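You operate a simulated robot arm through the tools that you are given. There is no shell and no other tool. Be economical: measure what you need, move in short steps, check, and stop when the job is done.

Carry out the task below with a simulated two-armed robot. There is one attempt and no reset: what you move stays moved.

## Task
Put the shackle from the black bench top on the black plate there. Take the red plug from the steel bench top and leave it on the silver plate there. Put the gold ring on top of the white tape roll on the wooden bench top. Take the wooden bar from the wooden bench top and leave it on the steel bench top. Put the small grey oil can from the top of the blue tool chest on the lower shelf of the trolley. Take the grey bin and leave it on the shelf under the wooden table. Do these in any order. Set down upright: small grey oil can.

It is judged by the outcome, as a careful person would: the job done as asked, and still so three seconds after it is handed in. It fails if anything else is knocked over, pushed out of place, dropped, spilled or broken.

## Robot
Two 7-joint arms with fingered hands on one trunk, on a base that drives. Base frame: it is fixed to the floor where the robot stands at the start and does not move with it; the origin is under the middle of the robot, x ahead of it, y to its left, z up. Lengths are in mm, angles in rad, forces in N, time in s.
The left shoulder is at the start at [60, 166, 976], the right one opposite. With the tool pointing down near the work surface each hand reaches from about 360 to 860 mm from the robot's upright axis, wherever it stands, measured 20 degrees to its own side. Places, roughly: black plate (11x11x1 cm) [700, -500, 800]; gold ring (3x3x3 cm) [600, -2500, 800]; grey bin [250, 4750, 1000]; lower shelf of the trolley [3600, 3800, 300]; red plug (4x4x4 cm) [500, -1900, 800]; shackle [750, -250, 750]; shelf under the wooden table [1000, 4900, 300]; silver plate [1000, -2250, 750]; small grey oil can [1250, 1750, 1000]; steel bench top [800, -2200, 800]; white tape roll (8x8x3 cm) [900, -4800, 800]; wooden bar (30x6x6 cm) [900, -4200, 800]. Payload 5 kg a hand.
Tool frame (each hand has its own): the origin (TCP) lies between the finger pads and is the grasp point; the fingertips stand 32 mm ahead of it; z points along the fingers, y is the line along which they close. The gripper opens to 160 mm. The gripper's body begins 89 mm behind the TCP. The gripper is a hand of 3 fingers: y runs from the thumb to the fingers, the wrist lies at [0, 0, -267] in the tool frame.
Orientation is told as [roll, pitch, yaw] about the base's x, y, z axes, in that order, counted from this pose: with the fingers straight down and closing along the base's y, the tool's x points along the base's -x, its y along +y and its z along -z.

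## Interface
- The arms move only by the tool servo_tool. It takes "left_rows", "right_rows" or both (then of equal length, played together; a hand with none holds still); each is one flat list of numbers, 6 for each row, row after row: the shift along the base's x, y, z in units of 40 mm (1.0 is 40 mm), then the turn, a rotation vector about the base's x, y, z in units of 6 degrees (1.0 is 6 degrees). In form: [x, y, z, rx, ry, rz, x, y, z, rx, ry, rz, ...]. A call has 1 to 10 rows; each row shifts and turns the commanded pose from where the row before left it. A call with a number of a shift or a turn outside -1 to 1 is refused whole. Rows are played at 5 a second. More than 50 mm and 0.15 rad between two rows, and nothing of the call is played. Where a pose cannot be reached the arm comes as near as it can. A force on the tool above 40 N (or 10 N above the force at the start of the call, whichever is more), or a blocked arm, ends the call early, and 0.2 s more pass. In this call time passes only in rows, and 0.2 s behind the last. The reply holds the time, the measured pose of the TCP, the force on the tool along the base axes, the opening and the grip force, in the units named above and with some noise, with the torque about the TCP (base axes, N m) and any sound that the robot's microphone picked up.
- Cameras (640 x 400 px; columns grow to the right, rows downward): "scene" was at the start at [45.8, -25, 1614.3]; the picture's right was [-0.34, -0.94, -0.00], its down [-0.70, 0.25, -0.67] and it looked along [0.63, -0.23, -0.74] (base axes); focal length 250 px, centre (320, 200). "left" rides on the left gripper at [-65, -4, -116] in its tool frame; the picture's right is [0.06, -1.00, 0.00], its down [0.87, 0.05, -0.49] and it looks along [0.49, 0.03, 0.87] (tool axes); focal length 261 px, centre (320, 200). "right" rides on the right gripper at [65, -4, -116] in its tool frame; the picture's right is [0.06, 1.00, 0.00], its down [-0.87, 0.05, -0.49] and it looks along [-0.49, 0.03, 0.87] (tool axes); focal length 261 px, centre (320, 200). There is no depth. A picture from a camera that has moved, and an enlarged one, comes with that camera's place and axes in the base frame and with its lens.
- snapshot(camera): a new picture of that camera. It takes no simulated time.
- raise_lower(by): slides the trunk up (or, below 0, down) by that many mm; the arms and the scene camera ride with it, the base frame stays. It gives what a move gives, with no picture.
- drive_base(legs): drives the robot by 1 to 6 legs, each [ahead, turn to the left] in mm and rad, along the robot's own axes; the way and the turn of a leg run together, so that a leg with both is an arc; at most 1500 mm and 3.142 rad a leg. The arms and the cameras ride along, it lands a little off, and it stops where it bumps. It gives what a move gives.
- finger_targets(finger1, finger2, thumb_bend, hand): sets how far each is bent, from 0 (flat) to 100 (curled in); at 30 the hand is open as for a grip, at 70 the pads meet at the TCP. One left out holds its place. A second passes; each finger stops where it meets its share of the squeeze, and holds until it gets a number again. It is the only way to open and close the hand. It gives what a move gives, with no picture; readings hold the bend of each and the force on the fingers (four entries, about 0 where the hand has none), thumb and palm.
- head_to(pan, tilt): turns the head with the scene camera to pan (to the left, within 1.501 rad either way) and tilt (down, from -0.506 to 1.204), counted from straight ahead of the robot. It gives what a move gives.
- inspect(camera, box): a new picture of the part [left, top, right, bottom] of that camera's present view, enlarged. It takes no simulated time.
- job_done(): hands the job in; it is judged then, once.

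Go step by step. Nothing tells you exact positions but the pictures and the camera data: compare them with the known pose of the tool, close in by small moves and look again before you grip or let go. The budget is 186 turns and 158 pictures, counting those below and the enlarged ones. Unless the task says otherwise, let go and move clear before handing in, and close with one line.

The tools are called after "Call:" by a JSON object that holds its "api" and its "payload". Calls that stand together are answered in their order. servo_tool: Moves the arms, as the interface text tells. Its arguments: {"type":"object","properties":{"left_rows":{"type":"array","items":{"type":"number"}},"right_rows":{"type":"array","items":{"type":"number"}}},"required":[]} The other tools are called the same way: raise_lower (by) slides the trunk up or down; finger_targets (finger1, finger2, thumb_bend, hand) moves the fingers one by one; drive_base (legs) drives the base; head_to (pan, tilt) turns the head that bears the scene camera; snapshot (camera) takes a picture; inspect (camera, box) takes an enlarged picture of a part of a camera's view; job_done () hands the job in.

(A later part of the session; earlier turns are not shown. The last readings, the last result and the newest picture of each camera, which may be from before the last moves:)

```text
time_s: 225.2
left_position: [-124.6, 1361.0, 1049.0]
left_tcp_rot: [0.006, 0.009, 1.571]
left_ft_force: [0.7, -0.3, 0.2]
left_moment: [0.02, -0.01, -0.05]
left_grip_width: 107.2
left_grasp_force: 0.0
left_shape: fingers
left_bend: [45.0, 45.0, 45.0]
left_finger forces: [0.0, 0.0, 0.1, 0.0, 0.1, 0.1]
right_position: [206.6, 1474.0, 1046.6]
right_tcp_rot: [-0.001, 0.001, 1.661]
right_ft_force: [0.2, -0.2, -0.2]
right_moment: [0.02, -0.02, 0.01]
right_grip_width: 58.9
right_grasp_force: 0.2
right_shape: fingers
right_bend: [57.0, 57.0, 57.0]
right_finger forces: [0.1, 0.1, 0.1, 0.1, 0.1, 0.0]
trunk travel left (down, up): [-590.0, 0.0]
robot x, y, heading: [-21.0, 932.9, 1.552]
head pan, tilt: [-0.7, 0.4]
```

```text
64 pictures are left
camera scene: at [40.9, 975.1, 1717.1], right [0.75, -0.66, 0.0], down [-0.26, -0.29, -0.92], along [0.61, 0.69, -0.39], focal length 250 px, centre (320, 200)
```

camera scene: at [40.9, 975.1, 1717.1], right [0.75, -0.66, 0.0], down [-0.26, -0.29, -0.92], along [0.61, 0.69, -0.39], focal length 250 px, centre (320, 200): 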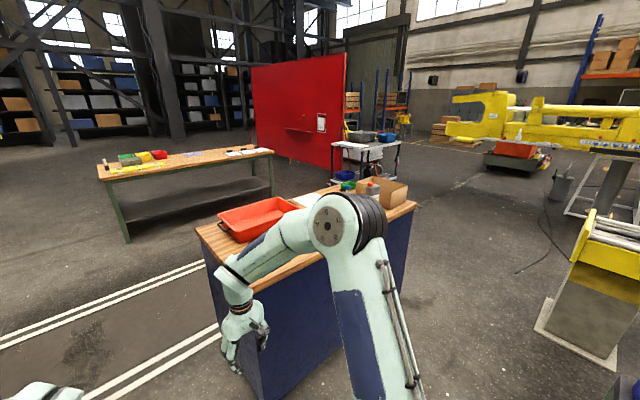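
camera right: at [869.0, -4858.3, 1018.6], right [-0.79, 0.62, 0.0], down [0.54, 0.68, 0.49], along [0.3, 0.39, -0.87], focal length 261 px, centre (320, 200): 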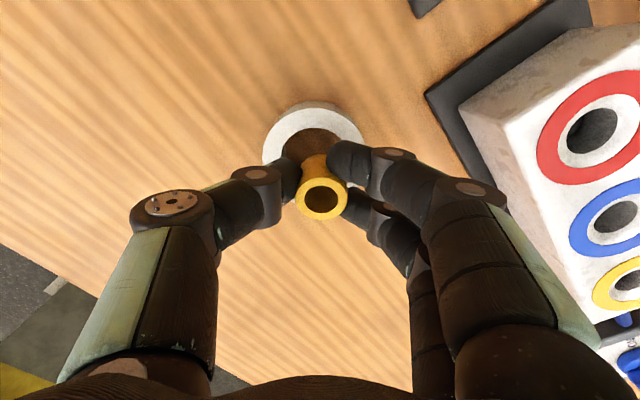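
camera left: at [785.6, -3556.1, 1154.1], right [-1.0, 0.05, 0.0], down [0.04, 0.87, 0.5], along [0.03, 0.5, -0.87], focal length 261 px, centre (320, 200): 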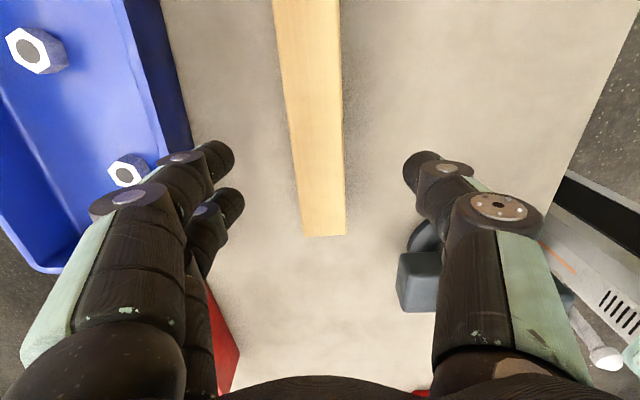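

The blue chest with its wooden top spans roughly x 350–1600 and y 1730–2400, and the oil can is hidden behind my elbow. There is a gap of about 1 m between the black bench and the chest, so I'll drive into it and face the chest.

Call:
{"api": "drive_base", "payload": {"legs": [[250, 0], [0, -1.552], [1150, 0], [0, 1.571]]}}

Call:
{"api": "head_to", "payload": {"pan": 0.0, "tilt": 0.6}}

Call:
{"api": "snapshot", "payload": {"camera": "scene"}}

```text
time_s: 240.4
left_position: [1038.8, 1604.8, 1048.6]
left_tcp_rot: [0.005, 0.009, 1.569]
left_ft_force: [-0.7, -0.1, 0.4]
left_moment: [0.02, -0.01, -0.01]
left_grip_width: 107.3
left_grasp_force: 0.0
left_shape: fingers
left_bend: [45.0, 45.0, 45.0]
left_finger forces: [0.0, 0.1, 0.1, 0.1, 0.1, 0.0]
right_position: [1367.9, 1718.3, 1047.9]
right_tcp_rot: [0.0, -0.001, 1.663]
right_ft_force: [0.8, 0.8, 0.9]
right_moment: [-0.02, 0.04, -0.02]
right_grip_width: 58.5
right_grasp_force: 0.0
right_shape: fingers
right_bend: [57.0, 57.0, 57.0]
right_finger forces: [0.1, 0.1, 0.0, 0.1, 0.1, 0.0]
trunk travel left (down, up): [-590.0, 0.0]
robot x, y, heading: [1140.8, 1177.8, 1.552]
head pan, tilt: [-0.7, 0.4]
```

```text
time_s: 241.4
left_position: [1038.6, 1604.9, 1049.2]
left_tcp_rot: [0.005, 0.008, 1.568]
left_ft_force: [-0.5, 0.9, 0.5]
left_moment: [-0.01, 0.01, -0.01]
left_grip_width: 107.4
left_grasp_force: 0.0
left_shape: fingers
left_bend: [45.0, 45.0, 45.0]
left_finger forces: [0.0, 0.1, 0.0, 0.0, 0.0, 0.1]
right_position: [1368.5, 1717.4, 1047.4]
right_tcp_rot: [-0.001, -0.001, 1.663]
right_ft_force: [0.2, -0.3, 0.6]
right_moment: [0.0, 0.02, -0.03]
right_grip_width: 58.8
right_grasp_force: 0.0
right_shape: fingers
right_bend: [57.0, 57.0, 57.0]
right_finger forces: [0.1, 0.0, 0.0, 0.0, 0.1, 0.1]
trunk travel left (down, up): [-590.0, 0.0]
robot x, y, heading: [1141.8, 1178.3, 1.552]
head pan, tilt: [0.0, 0.6]
```

```text
63 pictures are left
camera scene: at [1144.1, 1236.9, 1698.9], right [1.0, -0.02, 0.0], down [-0.01, -0.56, -0.83], along [0.02, 0.83, -0.56], focal length 250 px, centre (320, 200)
```

scene: 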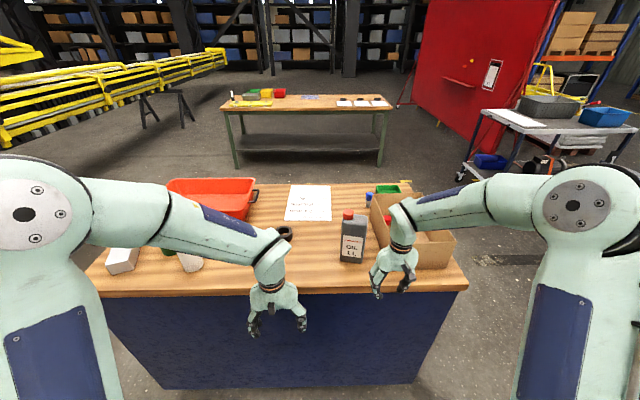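

The oil can with the red cap stands near the front edge of the chest top. I'll take views from the right hand and an enlarged one to fix its height and place.

Call:
{"api": "snapshot", "payload": {"camera": "right"}}

Call:
{"api": "inspect", "payload": {"camera": "scene", "box": [250, 180, 410, 300]}}

```text
62 pictures are left
camera right: at [1380.8, 1652.2, 1162.5], right [-0.99, -0.15, 0.0], down [-0.13, 0.86, 0.49], along [-0.08, 0.49, -0.87], focal length 261 px, centre (320, 200)
```

right: 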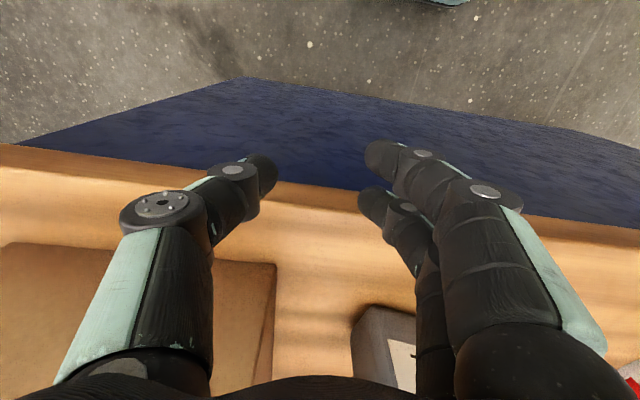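

```text
3.33 times, centred on (330, 240) of scene
camera zoom: at [1144.1, 1236.9, 1698.9], right [1.0, -0.02, 0.0], down [-0.01, -0.56, -0.83], along [0.02, 0.83, -0.56], focal length 832 px, centre (287, 67)
```

zoom: 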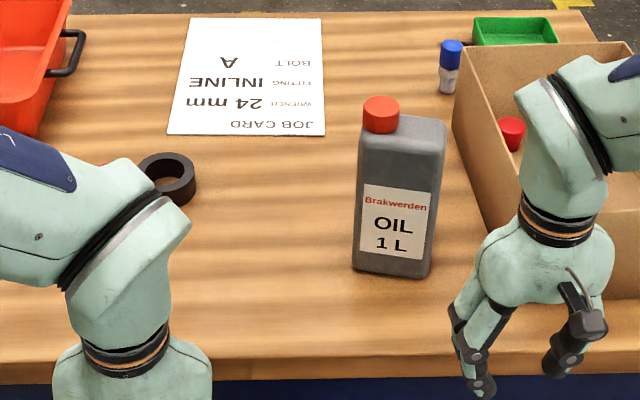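

The chest top is at about z = 1000 with its front edge at y ≈ 1745. The can stands at about (1269, 1862), turned slightly clockwise. I'll take it with the left hand pointing forward, which will also suit the low shelf, so I'll back up 100 mm, move the right hand aside and begin tilting the left.

Call:
{"api": "drive_base", "payload": {"legs": [[-100, 0.019]]}}

Call:
{"api": "finger_targets", "payload": {"hand": "left", "finger1": 34, "finger2": 34, "thumb_bend": 34}}

Call:
{"api": "servo_tool", "payload": {"right_rows": [0.75, -0.5, 0.25, 0, 0, 0, 0.75, -0.5, 0.25, 0, 0, 0, 0.75, -0.5, 0.25, 0, 0, 0, 0.75, -0.5, 0.25, 0, 0, 0, 0.75, -0.5, 0.25, 0, 0, 0], "left_rows": [0.3, 0.2, 0.3, 0, 0, -0.6, 0.3, 0.2, 0.3, 0, 0, -0.6, 0.3, 0.3, 0.3, 0.991, -0.13, 0, 0.3, 0.3, 0.3, 0.991, -0.13, 0, 0.3, 0.3, 0.3, 0.991, -0.13, 0]}}

Call:
{"api": "servo_tool", "payload": {"left_rows": [0.3, 0.3, 0.1, 0.991, -0.13, 0, 0.3, 0.3, 0.1, 0.991, -0.13, 0, 0.3, 0.3, 0.1, 0.991, -0.13, 0, 0.3, 0.3, 0.1, 0.991, -0.13, 0, 0.3, 0.3, 0.1, 0.991, -0.13, 0, 0.3, 0.3, 0.1, 0.991, -0.13, 0, 0.3, 0.3, 0, 0.991, -0.13, 0, 0.3, 0.3, 0, 0.991, -0.13, 0, 0.3, 0.3, 0, 0.991, -0.13, 0, 0.3, 0.3, 0, 0.991, -0.13, 0]}}

```text
time_s: 242.6
left_position: [1029.0, 1499.9, 1048.7]
left_tcp_rot: [0.005, 0.009, 1.59]
left_ft_force: [0.1, -1.3, 0.4]
left_moment: [0.06, 0.0, 0.05]
left_grip_width: 107.4
left_grasp_force: 0.0
left_shape: fingers
left_bend: [45.0, 45.0, 45.0]
left_finger forces: [0.0, 0.0, 0.0, 0.0, 0.0, 0.1]
right_position: [1358.5, 1619.7, 1048.9]
right_tcp_rot: [0.0, -0.001, 1.681]
right_ft_force: [-0.3, 0.5, 0.2]
right_moment: [0.08, -0.03, 0.0]
right_grip_width: 58.6
right_grasp_force: 0.1
right_shape: fingers
right_bend: [57.0, 57.0, 57.0]
right_finger forces: [0.1, 0.1, 0.1, 0.0, 0.1, 0.1]
trunk travel left (down, up): [-590.0, 0.0]
robot x, y, heading: [1143.7, 1076.6, 1.573]
head pan, tilt: [0.0, 0.6]
```

```text
time_s: 243.6
left_position: [1029.3, 1501.5, 1047.9]
left_tcp_rot: [0.006, 0.01, 1.59]
left_ft_force: [0.8, 0.0, 1.1]
left_moment: [0.01, -0.01, -0.03]
left_grip_width: 151.4
left_grasp_force: 0.0
left_shape: fingers
left_bend: [34.0, 34.0, 34.0]
left_finger forces: [0.0, 0.1, 0.1, 0.0, 0.0, 0.0]
right_position: [1359.0, 1621.4, 1047.1]
right_tcp_rot: [0.0, -0.002, 1.681]
right_ft_force: [-0.2, 0.6, 0.3]
right_moment: [0.01, -0.04, 0.0]
right_grip_width: 58.5
right_grasp_force: 0.1
right_shape: fingers
right_bend: [57.0, 57.0, 57.0]
right_finger forces: [0.1, 0.0, 0.0, 0.0, 0.0, 0.1]
trunk travel left (down, up): [-590.0, 0.0]
robot x, y, heading: [1138.0, 1074.7, 1.576]
head pan, tilt: [0.0, 0.6]
```

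```text
time_s: 244.8
left_position: [1090.9, 1553.7, 1108.7]
left_tcp_rot: [-0.004, -0.309, 1.466]
left_ft_force: [0.1, -0.3, -0.2]
left_moment: [0.05, 0.0, 0.02]
left_grip_width: 152.1
left_grasp_force: 0.1
left_shape: fingers
left_bend: [34.0, 34.0, 34.0]
left_finger forces: [0.0, 0.0, 0.0, 0.0, 0.0, 0.0]
right_position: [1508.3, 1521.4, 1098.2]
right_tcp_rot: [0.001, -0.001, 1.68]
right_ft_force: [-0.1, -0.2, -0.4]
right_moment: [0.01, 0.05, 0.03]
right_grip_width: 58.5
right_grasp_force: 0.0
right_shape: fingers
right_bend: [57.0, 57.0, 57.0]
right_finger forces: [0.0, 0.0, 0.0, 0.0, 0.0, 0.0]
trunk travel left (down, up): [-590.0, 0.0]
robot x, y, heading: [1143.1, 1077.3, 1.574]
head pan, tilt: [0.0, 0.6]
```

```text
time_s: 247.0
left_position: [1207.0, 1667.9, 1121.8]
left_tcp_rot: [-0.104, -1.354, 1.549]
left_ft_force: [0.7, -0.2, 0.1]
left_moment: [0.0, 0.01, -0.02]
left_grip_width: 152.7
left_grasp_force: 0.1
left_shape: fingers
left_bend: [34.0, 34.0, 34.0]
left_finger forces: [0.0, 0.0, 0.1, 0.0, 0.0, 0.1]
left hand out of reach, approached as far as the arm can: row 3
right_position: [1508.7, 1521.9, 1096.7]
right_tcp_rot: [0.003, 0.0, 1.682]
right_ft_force: [-0.1, 1.0, 0.4]
right_moment: [0.0, 0.02, -0.02]
right_grip_width: 58.6
right_grasp_force: 0.1
right_shape: fingers
right_bend: [57.0, 57.0, 57.0]
right_finger forces: [0.1, 0.1, 0.0, 0.0, 0.0, 0.0]
trunk travel left (down, up): [-590.0, 0.0]
robot x, y, heading: [1141.3, 1074.0, 1.571]
head pan, tilt: [0.0, 0.6]
```

The hand points almost level now. I'll look at it from both cameras.

Call:
{"api": "servo_tool", "payload": {"left_rows": [0.2, 0.1, 0, 0.991, -0.13, 0, 0.2, 0.1, 0, 0.991, -0.13, 0]}}

Call:
{"api": "snapshot", "payload": {"camera": "left"}}

Call:
{"api": "snapshot", "payload": {"camera": "scene"}}

```text
time_s: 247.6
left_position: [1222.5, 1675.8, 1122.6]
left_tcp_rot: [-1.312, -1.547, 2.758]
left_ft_force: [0.2, 0.1, 0.5]
left_moment: [0.03, 0.01, 0.0]
left_grip_width: 152.3
left_grasp_force: 0.1
left_shape: fingers
left_bend: [34.0, 34.0, 34.0]
left_finger forces: [0.0, 0.1, 0.0, 0.0, 0.1, 0.1]
right_position: [1507.8, 1521.8, 1097.5]
right_tcp_rot: [0.001, 0.0, 1.68]
right_ft_force: [-0.4, -0.2, -0.1]
right_moment: [-0.01, -0.02, 0.02]
right_grip_width: 58.9
right_grasp_force: 0.1
right_shape: fingers
right_bend: [57.0, 57.0, 57.0]
right_finger forces: [0.0, 0.0, 0.0, 0.0, 0.0, 0.0]
trunk travel left (down, up): [-590.0, 0.0]
robot x, y, heading: [1143.5, 1075.9, 1.575]
head pan, tilt: [0.0, 0.6]
```

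```text
60 pictures are left
camera left: at [1212.2, 1559.9, 1189.6], right [0.99, -0.13, -0.04], down [-0.1, -0.49, -0.87], along [0.09, 0.86, -0.5], focal length 261 px, centre (320, 200)
```

left: 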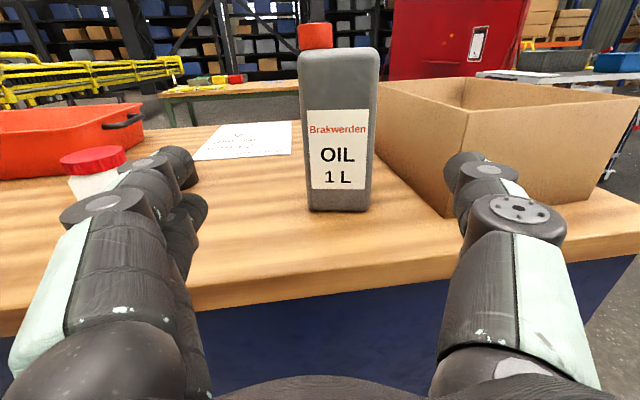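

```text
59 pictures are left
camera scene: at [1142.2, 1136.3, 1698.9], right [1.0, 0.0, 0.0], down [0.0, -0.57, -0.82], along [0.0, 0.82, -0.57], focal length 250 px, centre (320, 200)
```

scene: 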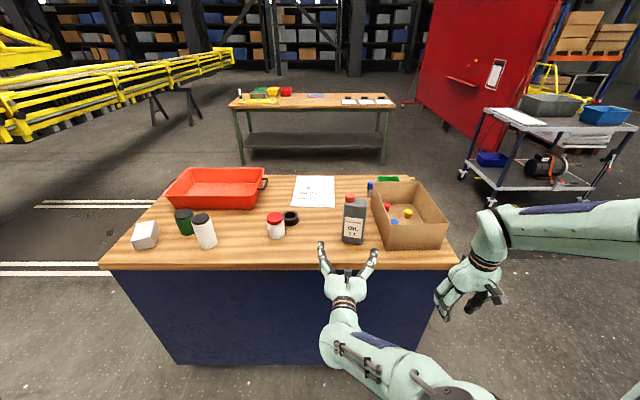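

The can's front face spans x 1226–1311 at y ≈ 1850, and the cardboard box corner is at about (1398, 1812), so the thumb fits between them if I narrow the hand. I'll close to about 110 mm, centre, and advance half way.

Call:
{"api": "finger_targets", "payload": {"hand": "left", "finger1": 44, "finger2": 44, "thumb_bend": 44}}

Call:
{"api": "servo_tool", "payload": {"left_rows": [0.65, 0, 0, 0, 0, 0, 0.1, 0.8, 0, 0, 0, 0, 0.1, 0.8, 0, 0, 0, 0, 0.1, 0.8, 0, 0, 0, 0]}}

Call:
{"api": "snapshot", "payload": {"camera": "left"}}

```text
time_s: 248.6
left_position: [1222.7, 1676.1, 1122.7]
left_tcp_rot: [-1.265, -1.544, 2.711]
left_ft_force: [-0.2, 0.2, 0.4]
left_moment: [-0.01, 0.01, -0.02]
left_grip_width: 112.7
left_grasp_force: 0.1
left_shape: fingers
left_bend: [44.0, 44.0, 44.0]
left_finger forces: [0.0, 0.0, 0.1, 0.0, 0.0, 0.0]
right_position: [1508.1, 1521.5, 1097.7]
right_tcp_rot: [0.0, 0.0, 1.681]
right_ft_force: [-0.5, 0.4, -0.1]
right_moment: [-0.02, 0.01, 0.0]
right_grip_width: 58.5
right_grasp_force: 0.1
right_shape: fingers
right_bend: [57.0, 57.0, 57.0]
right_finger forces: [0.0, 0.0, 0.0, 0.0, 0.0, 0.0]
trunk travel left (down, up): [-590.0, 0.0]
robot x, y, heading: [1143.1, 1077.4, 1.571]
head pan, tilt: [0.0, 0.6]
```

```text
time_s: 249.6
left_position: [1260.2, 1774.3, 1122.4]
left_tcp_rot: [-1.238, -1.544, 2.682]
left_ft_force: [0.8, -0.2, 0.4]
left_moment: [0.01, 0.01, 0.0]
left_grip_width: 112.4
left_grasp_force: 0.0
left_shape: fingers
left_bend: [44.0, 44.0, 44.0]
left_finger forces: [0.1, 0.1, 0.1, 0.0, 0.0, 0.0]
right_position: [1507.6, 1522.6, 1096.7]
right_tcp_rot: [0.0, 0.002, 1.682]
right_ft_force: [-0.4, 0.6, -0.6]
right_moment: [-0.05, -0.04, 0.01]
right_grip_width: 58.8
right_grasp_force: 0.1
right_shape: fingers
right_bend: [57.0, 57.0, 57.0]
right_finger forces: [0.0, 0.0, 0.1, 0.1, 0.0, 0.0]
trunk travel left (down, up): [-590.0, 0.0]
robot x, y, heading: [1144.1, 1077.7, 1.576]
head pan, tilt: [0.0, 0.6]
```

```text
58 pictures are left
camera left: at [1248.9, 1658.1, 1189.5], right [0.99, -0.13, -0.04], down [-0.1, -0.49, -0.87], along [0.09, 0.86, -0.5], focal length 261 px, centre (320, 200)
```

left: 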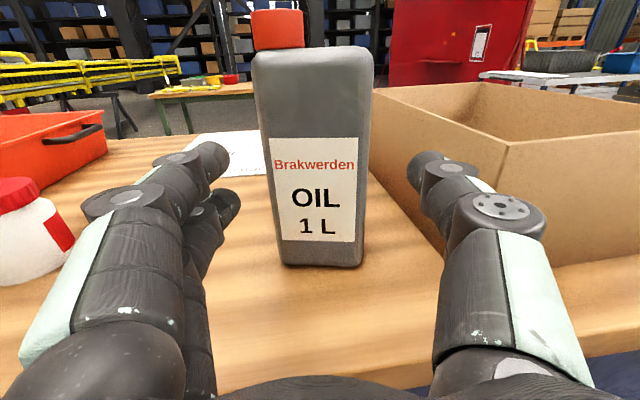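

The can is centred between thumb and fingers, with room beside the box. I'll advance the remaining 98 mm and look before closing.

Call:
{"api": "servo_tool", "payload": {"left_rows": [0.1, 0.8, 0, 0, 0, 0, 0.1, 0.8, 0, 0, 0, 0, 0.1, 0.8, 0, 0, 0, 0]}}

Call:
{"api": "snapshot", "payload": {"camera": "left"}}

```text
time_s: 250.4
left_position: [1272.5, 1870.3, 1121.5]
left_tcp_rot: [-1.243, -1.545, 2.687]
left_ft_force: [0.3, 0.0, 0.1]
left_moment: [0.01, -0.01, -0.01]
left_grip_width: 112.2
left_grasp_force: 0.0
left_shape: fingers
left_bend: [44.0, 44.0, 44.0]
left_finger forces: [0.1, 0.1, 0.0, 0.0, 0.0, 0.0]
right_position: [1509.1, 1522.9, 1097.7]
right_tcp_rot: [0.0, 0.003, 1.684]
right_ft_force: [-0.1, 1.0, 0.1]
right_moment: [-0.02, -0.02, 0.0]
right_grip_width: 59.0
right_grasp_force: 0.1
right_shape: fingers
right_bend: [57.0, 57.0, 57.0]
right_finger forces: [0.0, 0.0, 0.0, 0.0, 0.0, 0.0]
trunk travel left (down, up): [-590.0, 0.0]
robot x, y, heading: [1139.6, 1080.1, 1.573]
head pan, tilt: [0.0, 0.6]
```

```text
57 pictures are left
camera left: at [1260.9, 1753.5, 1189.4], right [0.99, -0.13, -0.04], down [-0.1, -0.49, -0.87], along [0.09, 0.86, -0.5], focal length 261 px, centre (320, 200)
```

left: 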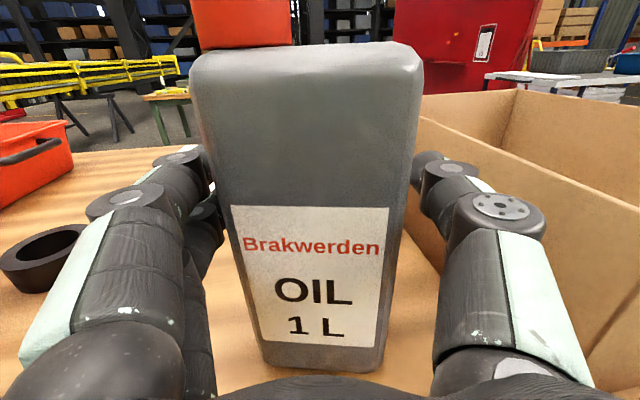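

The can stands between the fingers. I'll close now.

Call:
{"api": "finger_targets", "payload": {"hand": "left", "finger1": 70, "finger2": 70, "thumb_bend": 70}}

Call:
{"api": "servo_tool", "payload": {"left_rows": [0, 0, 0.3, 0, 0, 0, 0, 0, 0.4, 0, 0, 0]}}

Call:
{"api": "snapshot", "payload": {"camera": "left"}}

```text
time_s: 251.4
left_position: [1273.5, 1868.0, 1123.8]
left_tcp_rot: [-1.283, -1.546, 2.727]
left_ft_force: [1.4, 0.9, 1.6]
left_moment: [0.02, 0.02, 0.0]
left_grip_width: 87.4
left_grasp_force: 24.8
left_shape: fingers
left_bend: [50.0, 50.0, 56.0]
left_finger forces: [12.1, 12.3, 0.0, 0.1, 25.0, 0.0]
right_position: [1508.7, 1522.2, 1097.2]
right_tcp_rot: [0.001, -0.001, 1.68]
right_ft_force: [-0.7, -0.1, 0.2]
right_moment: [0.0, 0.03, 0.0]
right_grip_width: 59.0
right_grasp_force: 0.0
right_shape: fingers
right_bend: [57.0, 57.0, 57.0]
right_finger forces: [0.0, 0.1, 0.0, 0.0, 0.0, 0.0]
trunk travel left (down, up): [-590.0, 0.0]
robot x, y, heading: [1141.6, 1076.2, 1.571]
head pan, tilt: [0.0, 0.6]
```

```text
time_s: 252.0
left_position: [1271.7, 1868.3, 1149.8]
left_tcp_rot: [-1.149, -1.544, 2.595]
left_ft_force: [0.8, -0.1, -8.4]
left_moment: [-0.01, -0.03, 0.0]
left_grip_width: 87.1
left_grasp_force: 23.6
left_shape: fingers
left_bend: [50.0, 49.0, 56.0]
left_finger forces: [12.1, 12.0, 0.1, 0.0, 24.3, 0.0]
right_position: [1507.6, 1521.6, 1098.2]
right_tcp_rot: [0.002, 0.001, 1.68]
right_ft_force: [-0.6, 0.4, -0.9]
right_moment: [0.02, -0.01, -0.01]
right_grip_width: 58.6
right_grasp_force: 0.1
right_shape: fingers
right_bend: [57.0, 57.0, 57.0]
right_finger forces: [0.2, 0.0, 0.1, 0.0, 0.0, 0.1]
trunk travel left (down, up): [-590.0, 0.0]
robot x, y, heading: [1140.7, 1075.8, 1.569]
head pan, tilt: [0.0, 0.6]
```

```text
56 pictures are left
camera left: at [1261.2, 1752.3, 1216.7], right [0.99, -0.13, -0.04], down [-0.1, -0.49, -0.86], along [0.09, 0.86, -0.5], focal length 261 px, centre (320, 200)
```

left: 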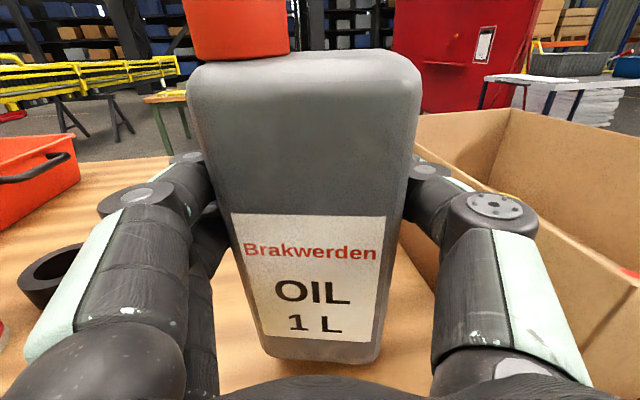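

The can is held securely, about 0.85 kg. I'll lift it higher, draw it back off the chest, and then drive round toward the trolley.

Call:
{"api": "servo_tool", "payload": {"left_rows": [0, 0, 0.8, 0, 0, 0, -0.1, -0.8, 0.3, 0, 0, 0, -0.1, -0.8, 0, 0, 0, 0, -0.1, -0.8, 0, 0, 0, 0, -0.1, -0.8, 0, 0, 0, 0, -0.1, -0.8, 0, 0, 0, 0, -0.1, -0.7, 0, 0, 0, 0]}}

Call:
{"api": "drive_base", "payload": {"legs": [[60, 0], [0, -1.571], [1200, 0], [0, 1.2]]}}

Call:
{"api": "head_to", "payload": {"pan": -0.3, "tilt": 0.45}}

Call:
{"api": "snapshot", "payload": {"camera": "scene"}}

```text
time_s: 253.6
left_position: [1249.5, 1679.8, 1194.4]
left_tcp_rot: [-1.276, -1.545, 2.719]
left_ft_force: [-0.1, -0.4, -9.3]
left_moment: [-0.06, -0.03, 0.0]
left_grip_width: 87.3
left_grasp_force: 24.5
left_shape: fingers
left_bend: [50.0, 49.0, 57.0]
left_finger forces: [12.0, 12.3, 0.0, 0.1, 24.4, 0.0]
right_position: [1507.4, 1521.4, 1097.0]
right_tcp_rot: [0.0, 0.001, 1.682]
right_ft_force: [0.7, -0.5, 0.1]
right_moment: [0.02, 0.02, 0.03]
right_grip_width: 58.7
right_grasp_force: 0.0
right_shape: fingers
right_bend: [57.0, 57.0, 57.0]
right_finger forces: [0.1, 0.0, 0.0, 0.0, 0.0, 0.0]
trunk travel left (down, up): [-590.0, 0.0]
robot x, y, heading: [1139.2, 1078.2, 1.571]
head pan, tilt: [0.0, 0.6]
```

```text
time_s: 265.7
left_position: [2926.9, 1296.6, 1189.8]
left_tcp_rot: [-0.99, -1.544, 1.314]
left_ft_force: [0.0, -2.1, -8.4]
left_moment: [-0.18, 0.14, 0.07]
left_grip_width: 87.0
left_grasp_force: 23.5
left_shape: fingers
left_bend: [51.0, 49.0, 57.0]
left_finger forces: [11.3, 11.4, 0.1, 0.0, 24.2, 0.0]
right_position: [2897.0, 992.8, 1096.7]
right_tcp_rot: [0.004, 0.0, 0.553]
right_ft_force: [0.8, -0.1, 0.1]
right_moment: [0.05, 0.0, 0.02]
right_grip_width: 59.0
right_grasp_force: 0.1
right_shape: fingers
right_bend: [57.0, 57.0, 57.0]
right_finger forces: [0.1, 0.1, 0.0, 0.0, 0.0, 0.1]
trunk travel left (down, up): [-590.0, 0.0]
robot x, y, heading: [2318.9, 1175.1, 0.445]
head pan, tilt: [0.0, 0.6]
stopped in leg 4: the robot was blocked; the commanded pose is now the measured one
```

```text
time_s: 266.5
left_position: [2927.3, 1303.1, 1192.0]
left_tcp_rot: [-1.096, -1.546, 1.422]
left_ft_force: [-0.5, 0.3, -9.0]
left_moment: [-0.1, 0.11, -0.03]
left_grip_width: 86.9
left_grasp_force: 23.6
left_shape: fingers
left_bend: [51.0, 49.0, 57.0]
left_finger forces: [11.8, 11.9, 0.0, 0.0, 23.7, 0.0]
right_position: [2895.4, 995.0, 1096.9]
right_tcp_rot: [0.002, 0.001, 0.556]
right_ft_force: [0.4, 0.6, -0.3]
right_moment: [-0.03, 0.01, -0.01]
right_grip_width: 59.0
right_grasp_force: 0.1
right_shape: fingers
right_bend: [57.0, 57.0, 57.0]
right_finger forces: [0.0, 0.0, 0.1, 0.0, 0.0, 0.1]
trunk travel left (down, up): [-590.0, 0.0]
robot x, y, heading: [2317.3, 1174.5, 0.444]
head pan, tilt: [-0.3, 0.45]
```

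```text
55 pictures are left
camera scene: at [2384.6, 1177.5, 1712.4], right [0.15, -0.99, 0.0], down [-0.43, -0.06, -0.9], along [0.89, 0.13, -0.44], focal length 250 px, centre (320, 200)
```

scene: 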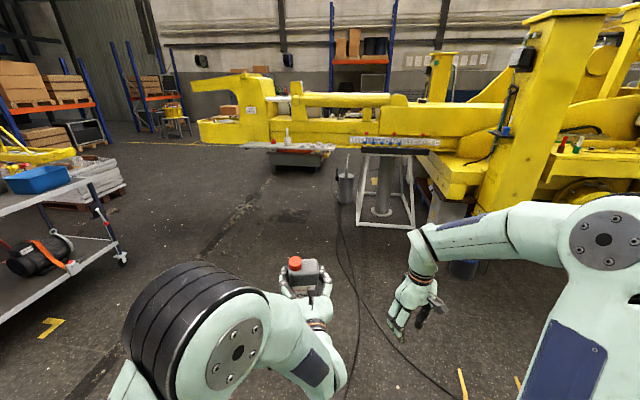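

The turn was blocked, probably by the base meeting the end of the conveyor behind me. The can is still held firmly. I'll move forward away from it before turning, then head diagonally toward the front of the trolley.

Call:
{"api": "drive_base", "payload": {"legs": [[280, 0], [0, 0.486]]}}

Call:
{"api": "snapshot", "payload": {"camera": "scene"}}

```text
time_s: 269.9
left_position: [3050.6, 1694.4, 1191.9]
left_tcp_rot: [-1.094, -1.543, 1.906]
left_ft_force: [0.2, 0.9, -8.9]
left_moment: [-0.14, 0.04, 0.0]
left_grip_width: 86.9
left_grasp_force: 23.6
left_shape: fingers
left_bend: [50.0, 49.0, 57.0]
left_finger forces: [11.7, 11.8, 0.1, 0.1, 23.5, 0.1]
right_position: [3166.8, 1407.8, 1097.5]
right_tcp_rot: [0.002, 0.001, 1.043]
right_ft_force: [-0.9, -0.1, 0.2]
right_moment: [-0.02, 0.02, -0.01]
right_grip_width: 59.2
right_grasp_force: 0.0
right_shape: fingers
right_bend: [57.0, 57.0, 57.0]
right_finger forces: [0.0, 0.0, 0.0, 0.0, 0.1, 0.0]
trunk travel left (down, up): [-590.0, 0.0]
robot x, y, heading: [2572.4, 1296.5, 0.931]
head pan, tilt: [-0.3, 0.45]
```

```text
54 pictures are left
camera scene: at [2630.8, 1329.2, 1712.4], right [0.59, -0.81, 0.0], down [-0.35, -0.26, -0.9], along [0.73, 0.53, -0.44], focal length 250 px, centre (320, 200)
```

scene: 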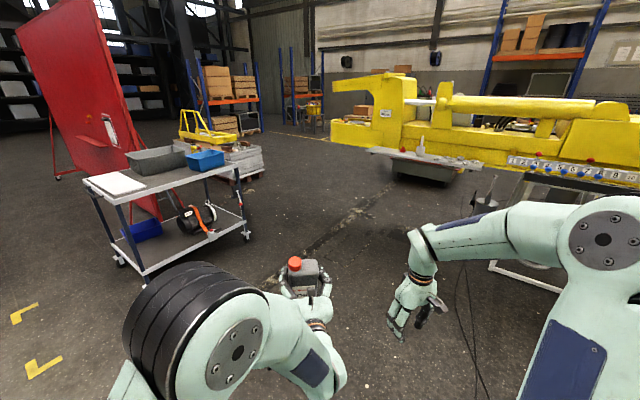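

The trolley is in full view. It is turned about 9° clockwise, with its front edge near y ≈ 3440, and the lower shelf is free near (3430, 3600), left of the motor and in front of the blue crate. I'll drive toward it, facing square to its front.

Call:
{"api": "drive_base", "payload": {"legs": [[0, 0.252], [1200, 0], [330, 0], [0, 0.234]]}}

Call:
{"api": "head_to", "payload": {"pan": -0.15, "tilt": 0.75}}

Call:
{"api": "snapshot", "payload": {"camera": "scene"}}

```text
time_s: 279.5
left_position: [3400.4, 3289.1, 1192.1]
left_tcp_rot: [-1.078, -1.545, 2.371]
left_ft_force: [0.0, 0.1, -8.7]
left_moment: [-0.12, -0.01, -0.05]
left_grip_width: 87.1
left_grasp_force: 23.4
left_shape: fingers
left_bend: [50.0, 49.0, 57.0]
left_finger forces: [11.7, 11.8, 0.0, 0.1, 23.7, 0.0]
right_position: [3634.4, 3089.5, 1096.1]
right_tcp_rot: [0.001, 0.001, 1.52]
right_ft_force: [-0.5, -0.1, -0.3]
right_moment: [-0.05, -0.01, -0.01]
right_grip_width: 59.0
right_grasp_force: 0.2
right_shape: fingers
right_bend: [57.0, 57.0, 57.0]
right_finger forces: [0.0, 0.0, 0.0, 0.1, 0.0, 0.0]
trunk travel left (down, up): [-590.0, 0.0]
robot x, y, heading: [3157.3, 2713.3, 1.406]
head pan, tilt: [-0.3, 0.45]
```

```text
time_s: 280.3
left_position: [3399.3, 3288.2, 1191.7]
left_tcp_rot: [-1.06, -1.544, 2.349]
left_ft_force: [1.1, -0.3, -8.8]
left_moment: [-0.14, -0.01, -0.01]
left_grip_width: 87.0
left_grasp_force: 23.5
left_shape: fingers
left_bend: [50.0, 49.0, 57.0]
left_finger forces: [11.6, 11.7, 0.0, 0.1, 23.6, 0.1]
right_position: [3633.2, 3088.6, 1096.9]
right_tcp_rot: [0.001, 0.002, 1.519]
right_ft_force: [0.3, -0.1, -0.1]
right_moment: [-0.01, -0.01, -0.04]
right_grip_width: 58.9
right_grasp_force: 0.1
right_shape: fingers
right_bend: [57.0, 57.0, 57.0]
right_finger forces: [0.0, 0.1, 0.0, 0.1, 0.1, 0.1]
trunk travel left (down, up): [-590.0, 0.0]
robot x, y, heading: [3159.6, 2718.5, 1.408]
head pan, tilt: [-0.15, 0.75]
```

```text
53 pictures are left
camera scene: at [3181.5, 2768.6, 1686.0], right [0.95, -0.31, 0.0], down [-0.21, -0.65, -0.73], along [0.22, 0.7, -0.68], focal length 250 px, centre (320, 200)
```

scene: 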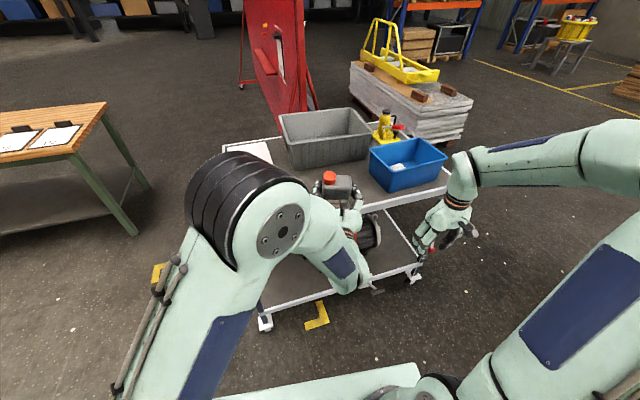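

The trolley's front edge is near y ≈ 3413, parallel to x, and the can hangs just in front of it. I'll back up slightly and lower the trunk fully so the hand is at shelf height.

Call:
{"api": "drive_base", "payload": {"legs": [[-40, 0.1]]}}

Call:
{"api": "raise_lower", "payload": {"by": -300}}

Call:
{"api": "raise_lower", "payload": {"by": -285}}

Call:
{"api": "snapshot", "payload": {"camera": "scene"}}

Call:
{"api": "snapshot", "payload": {"camera": "left"}}

```text
time_s: 281.2
left_position: [3335.8, 3270.8, 1193.3]
left_tcp_rot: [-1.134, -1.545, 2.526]
left_ft_force: [-0.9, 0.4, -9.5]
left_moment: [-0.15, 0.0, 0.0]
left_grip_width: 87.1
left_grasp_force: 23.4
left_shape: fingers
left_bend: [50.0, 49.0, 57.0]
left_finger forces: [11.8, 11.8, 0.0, 0.0, 23.6, 0.1]
right_position: [3589.9, 3093.1, 1097.8]
right_tcp_rot: [0.0, 0.001, 1.62]
right_ft_force: [0.3, -0.6, 1.1]
right_moment: [0.03, -0.07, -0.01]
right_grip_width: 59.1
right_grasp_force: 0.0
right_shape: fingers
right_bend: [57.0, 57.0, 57.0]
right_finger forces: [0.0, 0.0, 0.1, 0.1, 0.0, 0.0]
trunk travel left (down, up): [-590.0, 0.0]
robot x, y, heading: [3156.1, 2676.3, 1.508]
head pan, tilt: [-0.15, 0.75]
```

```text
time_s: 284.2
left_position: [3337.0, 3269.3, 892.0]
left_tcp_rot: [-1.073, -1.544, 2.465]
left_ft_force: [0.7, 0.6, -9.2]
left_moment: [-0.15, -0.01, 0.01]
left_grip_width: 87.1
left_grasp_force: 23.2
left_shape: fingers
left_bend: [50.0, 49.0, 57.0]
left_finger forces: [11.7, 11.7, 0.1, 0.0, 23.7, 0.1]
right_position: [3589.7, 3094.7, 796.7]
right_tcp_rot: [0.0, 0.002, 1.622]
right_ft_force: [-0.2, -0.3, 0.9]
right_moment: [0.02, -0.03, 0.0]
right_grip_width: 59.0
right_grasp_force: 0.1
right_shape: fingers
right_bend: [57.0, 57.0, 57.0]
right_finger forces: [0.0, 0.0, 0.0, 0.0, 0.0, 0.0]
trunk travel left (down, up): [-290.0, 300.0]
robot x, y, heading: [3157.3, 2674.4, 1.507]
head pan, tilt: [-0.15, 0.75]
```

```text
time_s: 287.1
left_position: [3337.6, 3270.2, 607.6]
left_tcp_rot: [-1.074, -1.545, 2.463]
left_ft_force: [0.0, -0.2, -9.6]
left_moment: [-0.09, 0.02, 0.04]
left_grip_width: 86.8
left_grasp_force: 23.1
left_shape: fingers
left_bend: [50.0, 49.0, 57.0]
left_finger forces: [11.6, 11.7, 0.0, 0.0, 23.7, 0.0]
right_position: [3588.8, 3092.8, 512.8]
right_tcp_rot: [0.001, 0.001, 1.621]
right_ft_force: [0.3, -0.2, -0.1]
right_moment: [0.01, 0.02, 0.02]
right_grip_width: 59.1
right_grasp_force: 0.1
right_shape: fingers
right_bend: [57.0, 57.0, 57.0]
right_finger forces: [0.1, 0.1, 0.1, 0.0, 0.0, 0.1]
trunk travel left (down, up): [-5.0, 585.0]
robot x, y, heading: [3154.5, 2678.2, 1.515]
head pan, tilt: [-0.15, 0.75]
```

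```text
52 pictures are left
camera scene: at [3171.6, 2730.3, 1101.0], right [0.98, -0.21, 0.0], down [-0.14, -0.67, -0.73], along [0.15, 0.71, -0.68], focal length 250 px, centre (320, 200)
```

scene: 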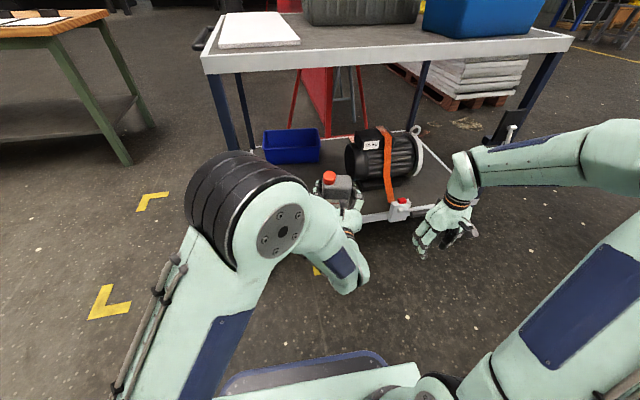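

```text
51 pictures are left
camera left: at [3320.2, 3155.6, 674.5], right [0.98, -0.18, -0.04], down [-0.12, -0.49, -0.86], along [0.14, 0.85, -0.5], focal length 261 px, centre (320, 200)
```

left: 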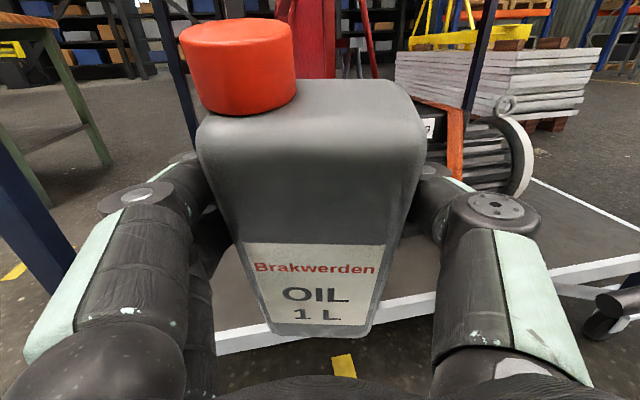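

The shelf rim is at about y = 3415, z = 300. The spot around (3390, 3580) is clear of the crate, strap and motor. I'll lower the can to about z = 490 and move it in over the shelf.

Call:
{"api": "servo_tool", "payload": {"left_rows": [0, 0, -0.8, 0, 0, 0, 0, 0, -0.8, 0, 0, 0, 0, 0, -0.8, 0, 0, 0, 0.15, 0.8, -0.4, 0, 0, 0, 0.15, 0.8, 0, 0, 0, 0, 0.15, 0.8, 0, 0, 0, 0, 0.15, 0.8, 0, 0, 0, 0, 0.15, 0.8, 0, 0, 0, 0, 0.15, 0.8, 0, 0, 0, 0]}}

Call:
{"api": "snapshot", "payload": {"camera": "scene"}}

Call:
{"api": "snapshot", "payload": {"camera": "left"}}

```text
time_s: 289.1
left_position: [3373.1, 3463.4, 493.4]
left_tcp_rot: [-1.038, -1.543, 2.426]
left_ft_force: [-0.2, -0.8, -9.2]
left_moment: [-0.22, -0.02, 0.03]
left_grip_width: 86.7
left_grasp_force: 24.2
left_shape: fingers
left_bend: [50.0, 49.0, 57.0]
left_finger forces: [11.6, 11.4, 0.0, 0.0, 23.6, 0.0]
right_position: [3589.6, 3094.4, 512.2]
right_tcp_rot: [0.001, 0.003, 1.62]
right_ft_force: [0.0, -0.7, 0.4]
right_moment: [0.02, 0.02, 0.0]
right_grip_width: 59.0
right_grasp_force: 0.0
right_shape: fingers
right_bend: [57.0, 57.0, 57.0]
right_finger forces: [0.0, 0.0, 0.1, 0.0, 0.1, 0.1]
trunk travel left (down, up): [-5.0, 585.0]
robot x, y, heading: [3155.7, 2673.7, 1.511]
head pan, tilt: [-0.15, 0.75]
```

```text
50 pictures are left
camera scene: at [3171.6, 2730.4, 1100.9], right [0.98, -0.21, 0.0], down [-0.14, -0.67, -0.73], along [0.15, 0.71, -0.68], focal length 250 px, centre (320, 200)
```

scene: 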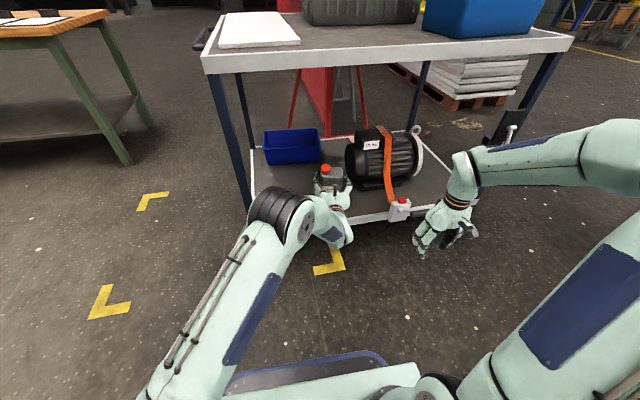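

```text
49 pictures are left
camera left: at [3356.2, 3348.7, 562.3], right [0.98, -0.18, -0.04], down [-0.12, -0.49, -0.86], along [0.14, 0.85, -0.5], focal length 261 px, centre (320, 200)
```

left: 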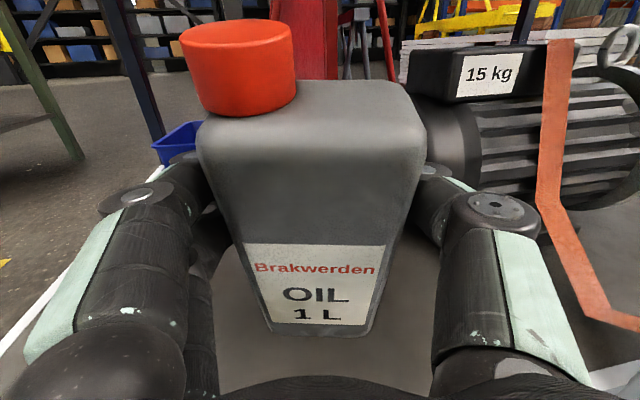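

The can is over the shelf with clear space around. I'll go 70 mm further in and lower toward the shelf.

Call:
{"api": "servo_tool", "payload": {"left_rows": [0.1, 0.8, 0, 0, 0, 0, 0.1, 0.8, 0, 0, 0, 0, 0, 0.1, -0.6, 0, 0, 0, 0, 0, -0.6, 0, 0, 0]}}

Call:
{"api": "snapshot", "payload": {"camera": "left"}}

```text
time_s: 290.1
left_position: [3382.1, 3530.8, 447.3]
left_tcp_rot: [-1.083, -1.545, 2.472]
left_ft_force: [0.6, 0.3, -8.2]
left_moment: [-0.13, 0.0, 0.01]
left_grip_width: 86.7
left_grasp_force: 22.8
left_shape: fingers
left_bend: [50.0, 49.0, 57.0]
left_finger forces: [11.6, 11.1, 0.0, 0.1, 23.2, 0.0]
right_position: [3589.6, 3095.0, 511.4]
right_tcp_rot: [0.001, 0.001, 1.621]
right_ft_force: [1.1, 0.3, 0.1]
right_moment: [-0.03, 0.0, 0.03]
right_grip_width: 59.1
right_grasp_force: 0.1
right_shape: fingers
right_bend: [57.0, 57.0, 57.0]
right_finger forces: [0.1, 0.1, 0.1, 0.1, 0.0, 0.1]
trunk travel left (down, up): [-5.0, 585.0]
robot x, y, heading: [3155.7, 2680.4, 1.512]
head pan, tilt: [-0.15, 0.75]
```

```text
48 pictures are left
camera left: at [3364.2, 3415.5, 514.4], right [0.98, -0.18, -0.04], down [-0.12, -0.49, -0.86], along [0.14, 0.85, -0.5], focal length 261 px, centre (320, 200)
```

left: 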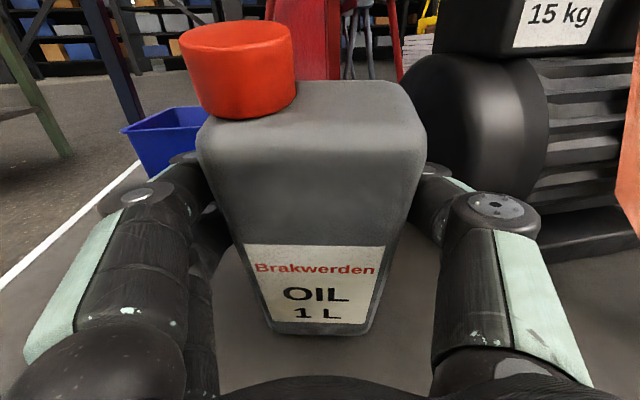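

Call:
{"api": "servo_tool", "payload": {"left_rows": [0, 0, -0.25, 0, 0, 0, 0, 0, -0.15, 0, 0, 0, 0, 0, -0.1, 0, 0, 0]}}

```text
time_s: 290.9
left_position: [3380.0, 3531.4, 436.8]
left_tcp_rot: [-1.728, -1.549, 3.121]
left_ft_force: [-6.5, 5.7, 27.6]
left_moment: [0.72, -0.1, 0.19]
left_grip_width: 87.3
left_grasp_force: 23.7
left_shape: fingers
left_bend: [49.0, 49.0, 58.0]
left_finger forces: [13.7, 13.7, 0.0, 0.0, 20.3, 0.1]
right_position: [3589.0, 3093.3, 514.1]
right_tcp_rot: [0.0, -0.003, 1.62]
right_ft_force: [-0.4, -0.5, 0.1]
right_moment: [0.0, 0.03, -0.01]
right_grip_width: 59.2
right_grasp_force: 0.1
right_shape: fingers
right_bend: [57.0, 57.0, 57.0]
right_finger forces: [0.0, 0.0, 0.0, 0.1, 0.0, 0.1]
trunk travel left (down, up): [-5.0, 585.0]
robot x, y, heading: [3152.7, 2678.1, 1.511]
head pan, tilt: [-0.15, 0.75]
```

Contact came at about z = 439, with some excess force. I'll ease up, then check the level before releasing.

Call:
{"api": "servo_tool", "payload": {"left_rows": [0, 0, 0.2, 0, 0, 0]}}

Call:
{"api": "inspect", "payload": {"camera": "scene", "box": [250, 120, 410, 220]}}

```text
time_s: 291.3
left_position: [3380.8, 3530.2, 437.4]
left_tcp_rot: [-1.223, -1.548, 2.616]
left_ft_force: [-8.4, 5.3, 20.7]
left_moment: [0.67, 0.12, 0.22]
left_grip_width: 87.0
left_grasp_force: 24.4
left_shape: fingers
left_bend: [49.0, 48.0, 58.0]
left_finger forces: [14.1, 14.3, 0.1, 0.0, 19.6, 0.0]
right_position: [3590.2, 3093.5, 512.7]
right_tcp_rot: [-0.001, 0.0, 1.622]
right_ft_force: [-1.1, 0.4, 0.0]
right_moment: [-0.02, -0.01, -0.02]
right_grip_width: 59.2
right_grasp_force: 0.1
right_shape: fingers
right_bend: [57.0, 57.0, 57.0]
right_finger forces: [0.0, 0.0, 0.0, 0.0, 0.0, 0.0]
trunk travel left (down, up): [-5.0, 585.0]
robot x, y, heading: [3156.0, 2675.3, 1.516]
head pan, tilt: [-0.15, 0.75]
```

```text
4.00 times, centred on (330, 170) of scene
camera zoom: at [3170.8, 2728.6, 1101.0], right [0.98, -0.21, 0.0], down [-0.14, -0.67, -0.73], along [0.15, 0.72, -0.68], focal length 998 px, centre (280, 320)
```

zoom: 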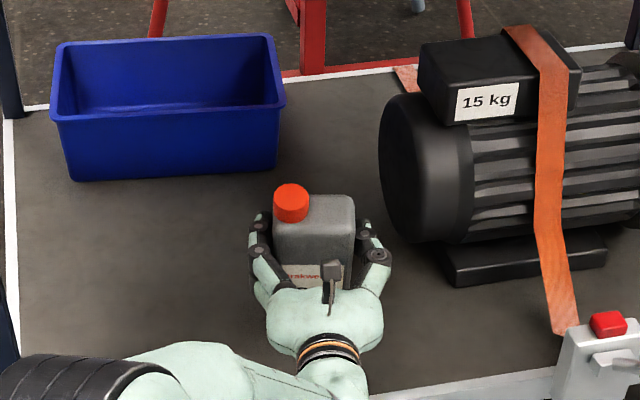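

Call:
{"api": "servo_tool", "payload": {"left_rows": [0, 0, 0.12, 0, 0, 0]}}

```text
time_s: 291.7
left_position: [3380.4, 3529.7, 437.6]
left_tcp_rot: [-1.007, -1.542, 2.397]
left_ft_force: [-6.5, 4.1, 11.5]
left_moment: [0.49, 0.13, 0.17]
left_grip_width: 87.4
left_grasp_force: 24.1
left_shape: fingers
left_bend: [49.0, 48.0, 58.0]
left_finger forces: [13.7, 14.0, 0.1, 0.1, 20.1, 0.0]
right_position: [3589.6, 3093.7, 513.6]
right_tcp_rot: [0.001, -0.001, 1.621]
right_ft_force: [-0.3, -0.2, 0.4]
right_moment: [0.03, -0.02, 0.04]
right_grip_width: 59.1
right_grasp_force: 0.1
right_shape: fingers
right_bend: [57.0, 57.0, 57.0]
right_finger forces: [0.0, 0.0, 0.1, 0.0, 0.1, 0.0]
trunk travel left (down, up): [-5.0, 585.0]
robot x, y, heading: [3152.9, 2676.1, 1.508]
head pan, tilt: [-0.15, 0.75]
```

Call:
{"api": "servo_tool", "payload": {"left_rows": [0, 0, 0.1, 0, 0, 0]}}

Call:
{"api": "finger_targets", "payload": {"hand": "left", "finger1": 43, "finger2": 43, "thumb_bend": 46}}

Call:
{"api": "snapshot", "payload": {"camera": "left"}}

```text
time_s: 292.1
left_position: [3382.4, 3529.4, 437.8]
left_tcp_rot: [-0.843, -1.539, 2.231]
left_ft_force: [-1.3, 1.5, -3.0]
left_moment: [0.04, 0.01, 0.04]
left_grip_width: 87.0
left_grasp_force: 23.7
left_shape: fingers
left_bend: [49.0, 48.0, 58.0]
left_finger forces: [12.2, 12.4, 0.0, 0.0, 22.4, 0.0]
right_position: [3590.1, 3092.4, 511.3]
right_tcp_rot: [0.001, 0.001, 1.618]
right_ft_force: [0.4, 0.3, -0.1]
right_moment: [-0.02, 0.01, 0.01]
right_grip_width: 58.9
right_grasp_force: 0.0
right_shape: fingers
right_bend: [57.0, 57.0, 57.0]
right_finger forces: [0.1, 0.0, 0.0, 0.1, 0.1, 0.0]
trunk travel left (down, up): [-5.0, 585.0]
robot x, y, heading: [3152.7, 2677.4, 1.511]
head pan, tilt: [-0.15, 0.75]
```

```text
time_s: 293.1
left_position: [3381.6, 3530.0, 443.5]
left_tcp_rot: [-1.089, -1.544, 2.481]
left_ft_force: [-0.3, 0.7, 1.0]
left_moment: [-0.01, 0.03, -0.03]
left_grip_width: 109.5
left_grasp_force: 0.0
left_shape: fingers
left_bend: [43.0, 43.0, 46.0]
left_finger forces: [0.0, 0.0, 0.0, 0.1, 0.0, 0.1]
right_position: [3589.5, 3093.9, 512.1]
right_tcp_rot: [0.003, 0.0, 1.621]
right_ft_force: [0.1, 0.5, 0.5]
right_moment: [0.03, 0.04, 0.01]
right_grip_width: 59.1
right_grasp_force: 0.0
right_shape: fingers
right_bend: [57.0, 57.0, 57.0]
right_finger forces: [0.1, 0.1, 0.0, 0.0, 0.0, 0.0]
trunk travel left (down, up): [-5.0, 585.0]
robot x, y, heading: [3154.3, 2676.9, 1.515]
head pan, tilt: [-0.15, 0.75]
```

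```text
46 pictures are left
camera left: at [3364.1, 3415.5, 511.5], right [0.98, -0.18, -0.04], down [-0.12, -0.49, -0.86], along [0.14, 0.85, -0.5], focal length 261 px, centre (320, 200)
```

left: 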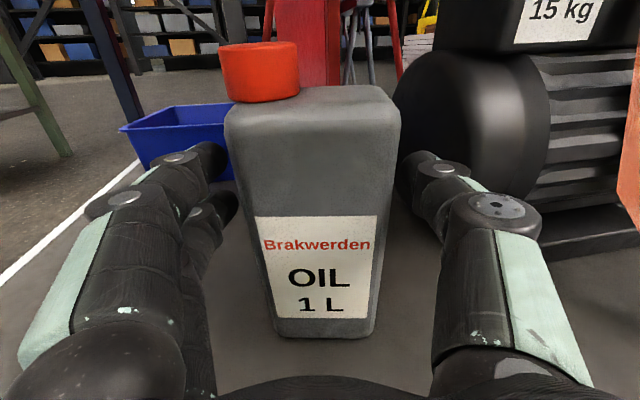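

The can stands upright on the shelf. I'll open a little more and withdraw straight back along the fingers.

Call:
{"api": "finger_targets", "payload": {"hand": "left", "finger1": 36, "finger2": 36, "thumb_bend": 40}}

Call:
{"api": "servo_tool", "payload": {"left_rows": [-0.1, -0.55, 0, 0, 0, 0, -0.14, -0.78, 0, 0, 0, 0, -0.14, -0.78, 0, 0, 0, 0, -0.14, -0.78, 0, 0, 0, 0, -0.14, -0.78, 0, 0, 0, 0, -0.14, -0.78, 0, 0, 0, 0, -0.14, -0.78, 0, 0, 0, 0, -0.14, -0.78, 0.3, 0, 0, 0]}}

Call:
{"api": "snapshot", "payload": {"camera": "scene"}}

```text
time_s: 294.1
left_position: [3380.6, 3530.4, 444.8]
left_tcp_rot: [-1.095, -1.544, 2.488]
left_ft_force: [-0.3, 0.3, 0.3]
left_moment: [0.01, 0.04, 0.0]
left_grip_width: 135.5
left_grasp_force: 0.0
left_shape: fingers
left_bend: [36.0, 36.0, 40.0]
left_finger forces: [0.0, 0.1, 0.0, 0.1, 0.1, 0.1]
right_position: [3590.3, 3093.2, 512.5]
right_tcp_rot: [0.002, 0.0, 1.622]
right_ft_force: [-0.7, 0.3, 0.0]
right_moment: [0.03, 0.01, 0.02]
right_grip_width: 58.9
right_grasp_force: 0.1
right_shape: fingers
right_bend: [57.0, 57.0, 57.0]
right_finger forces: [0.0, 0.1, 0.0, 0.1, 0.0, 0.0]
trunk travel left (down, up): [-5.0, 585.0]
robot x, y, heading: [3158.0, 2673.5, 1.506]
head pan, tilt: [-0.15, 0.75]
```

```text
time_s: 295.9
left_position: [3336.6, 3290.0, 457.0]
left_tcp_rot: [-1.094, -1.545, 2.485]
left_ft_force: [-1.1, 0.8, -0.8]
left_moment: [0.04, 0.0, -0.02]
left_grip_width: 135.7
left_grasp_force: 0.2
left_shape: fingers
left_bend: [36.0, 36.0, 40.0]
left_finger forces: [0.0, 0.0, 0.0, 0.1, 0.0, 0.0]
right_position: [3589.9, 3093.4, 512.5]
right_tcp_rot: [0.001, 0.001, 1.622]
right_ft_force: [-0.3, 0.1, 0.2]
right_moment: [-0.05, 0.03, 0.02]
right_grip_width: 59.2
right_grasp_force: 0.2
right_shape: fingers
right_bend: [57.0, 57.0, 57.0]
right_finger forces: [0.0, 0.0, 0.0, 0.0, 0.0, 0.0]
trunk travel left (down, up): [-5.0, 585.0]
robot x, y, heading: [3154.8, 2674.8, 1.51]
head pan, tilt: [-0.15, 0.75]
```

```text
45 pictures are left
camera scene: at [3171.4, 2730.1, 1100.9], right [0.98, -0.21, 0.0], down [-0.14, -0.67, -0.73], along [0.15, 0.71, -0.68], focal length 250 px, centre (320, 200)
```

scene: 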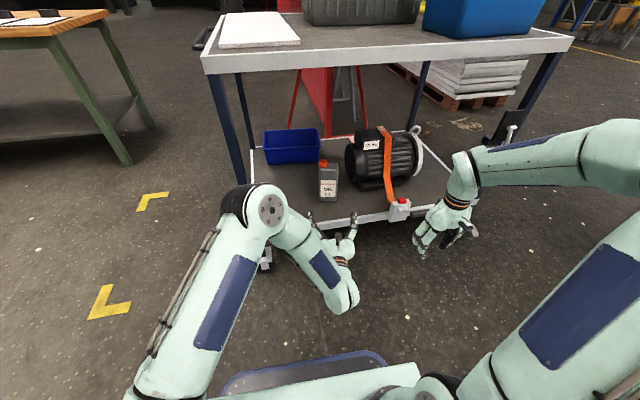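

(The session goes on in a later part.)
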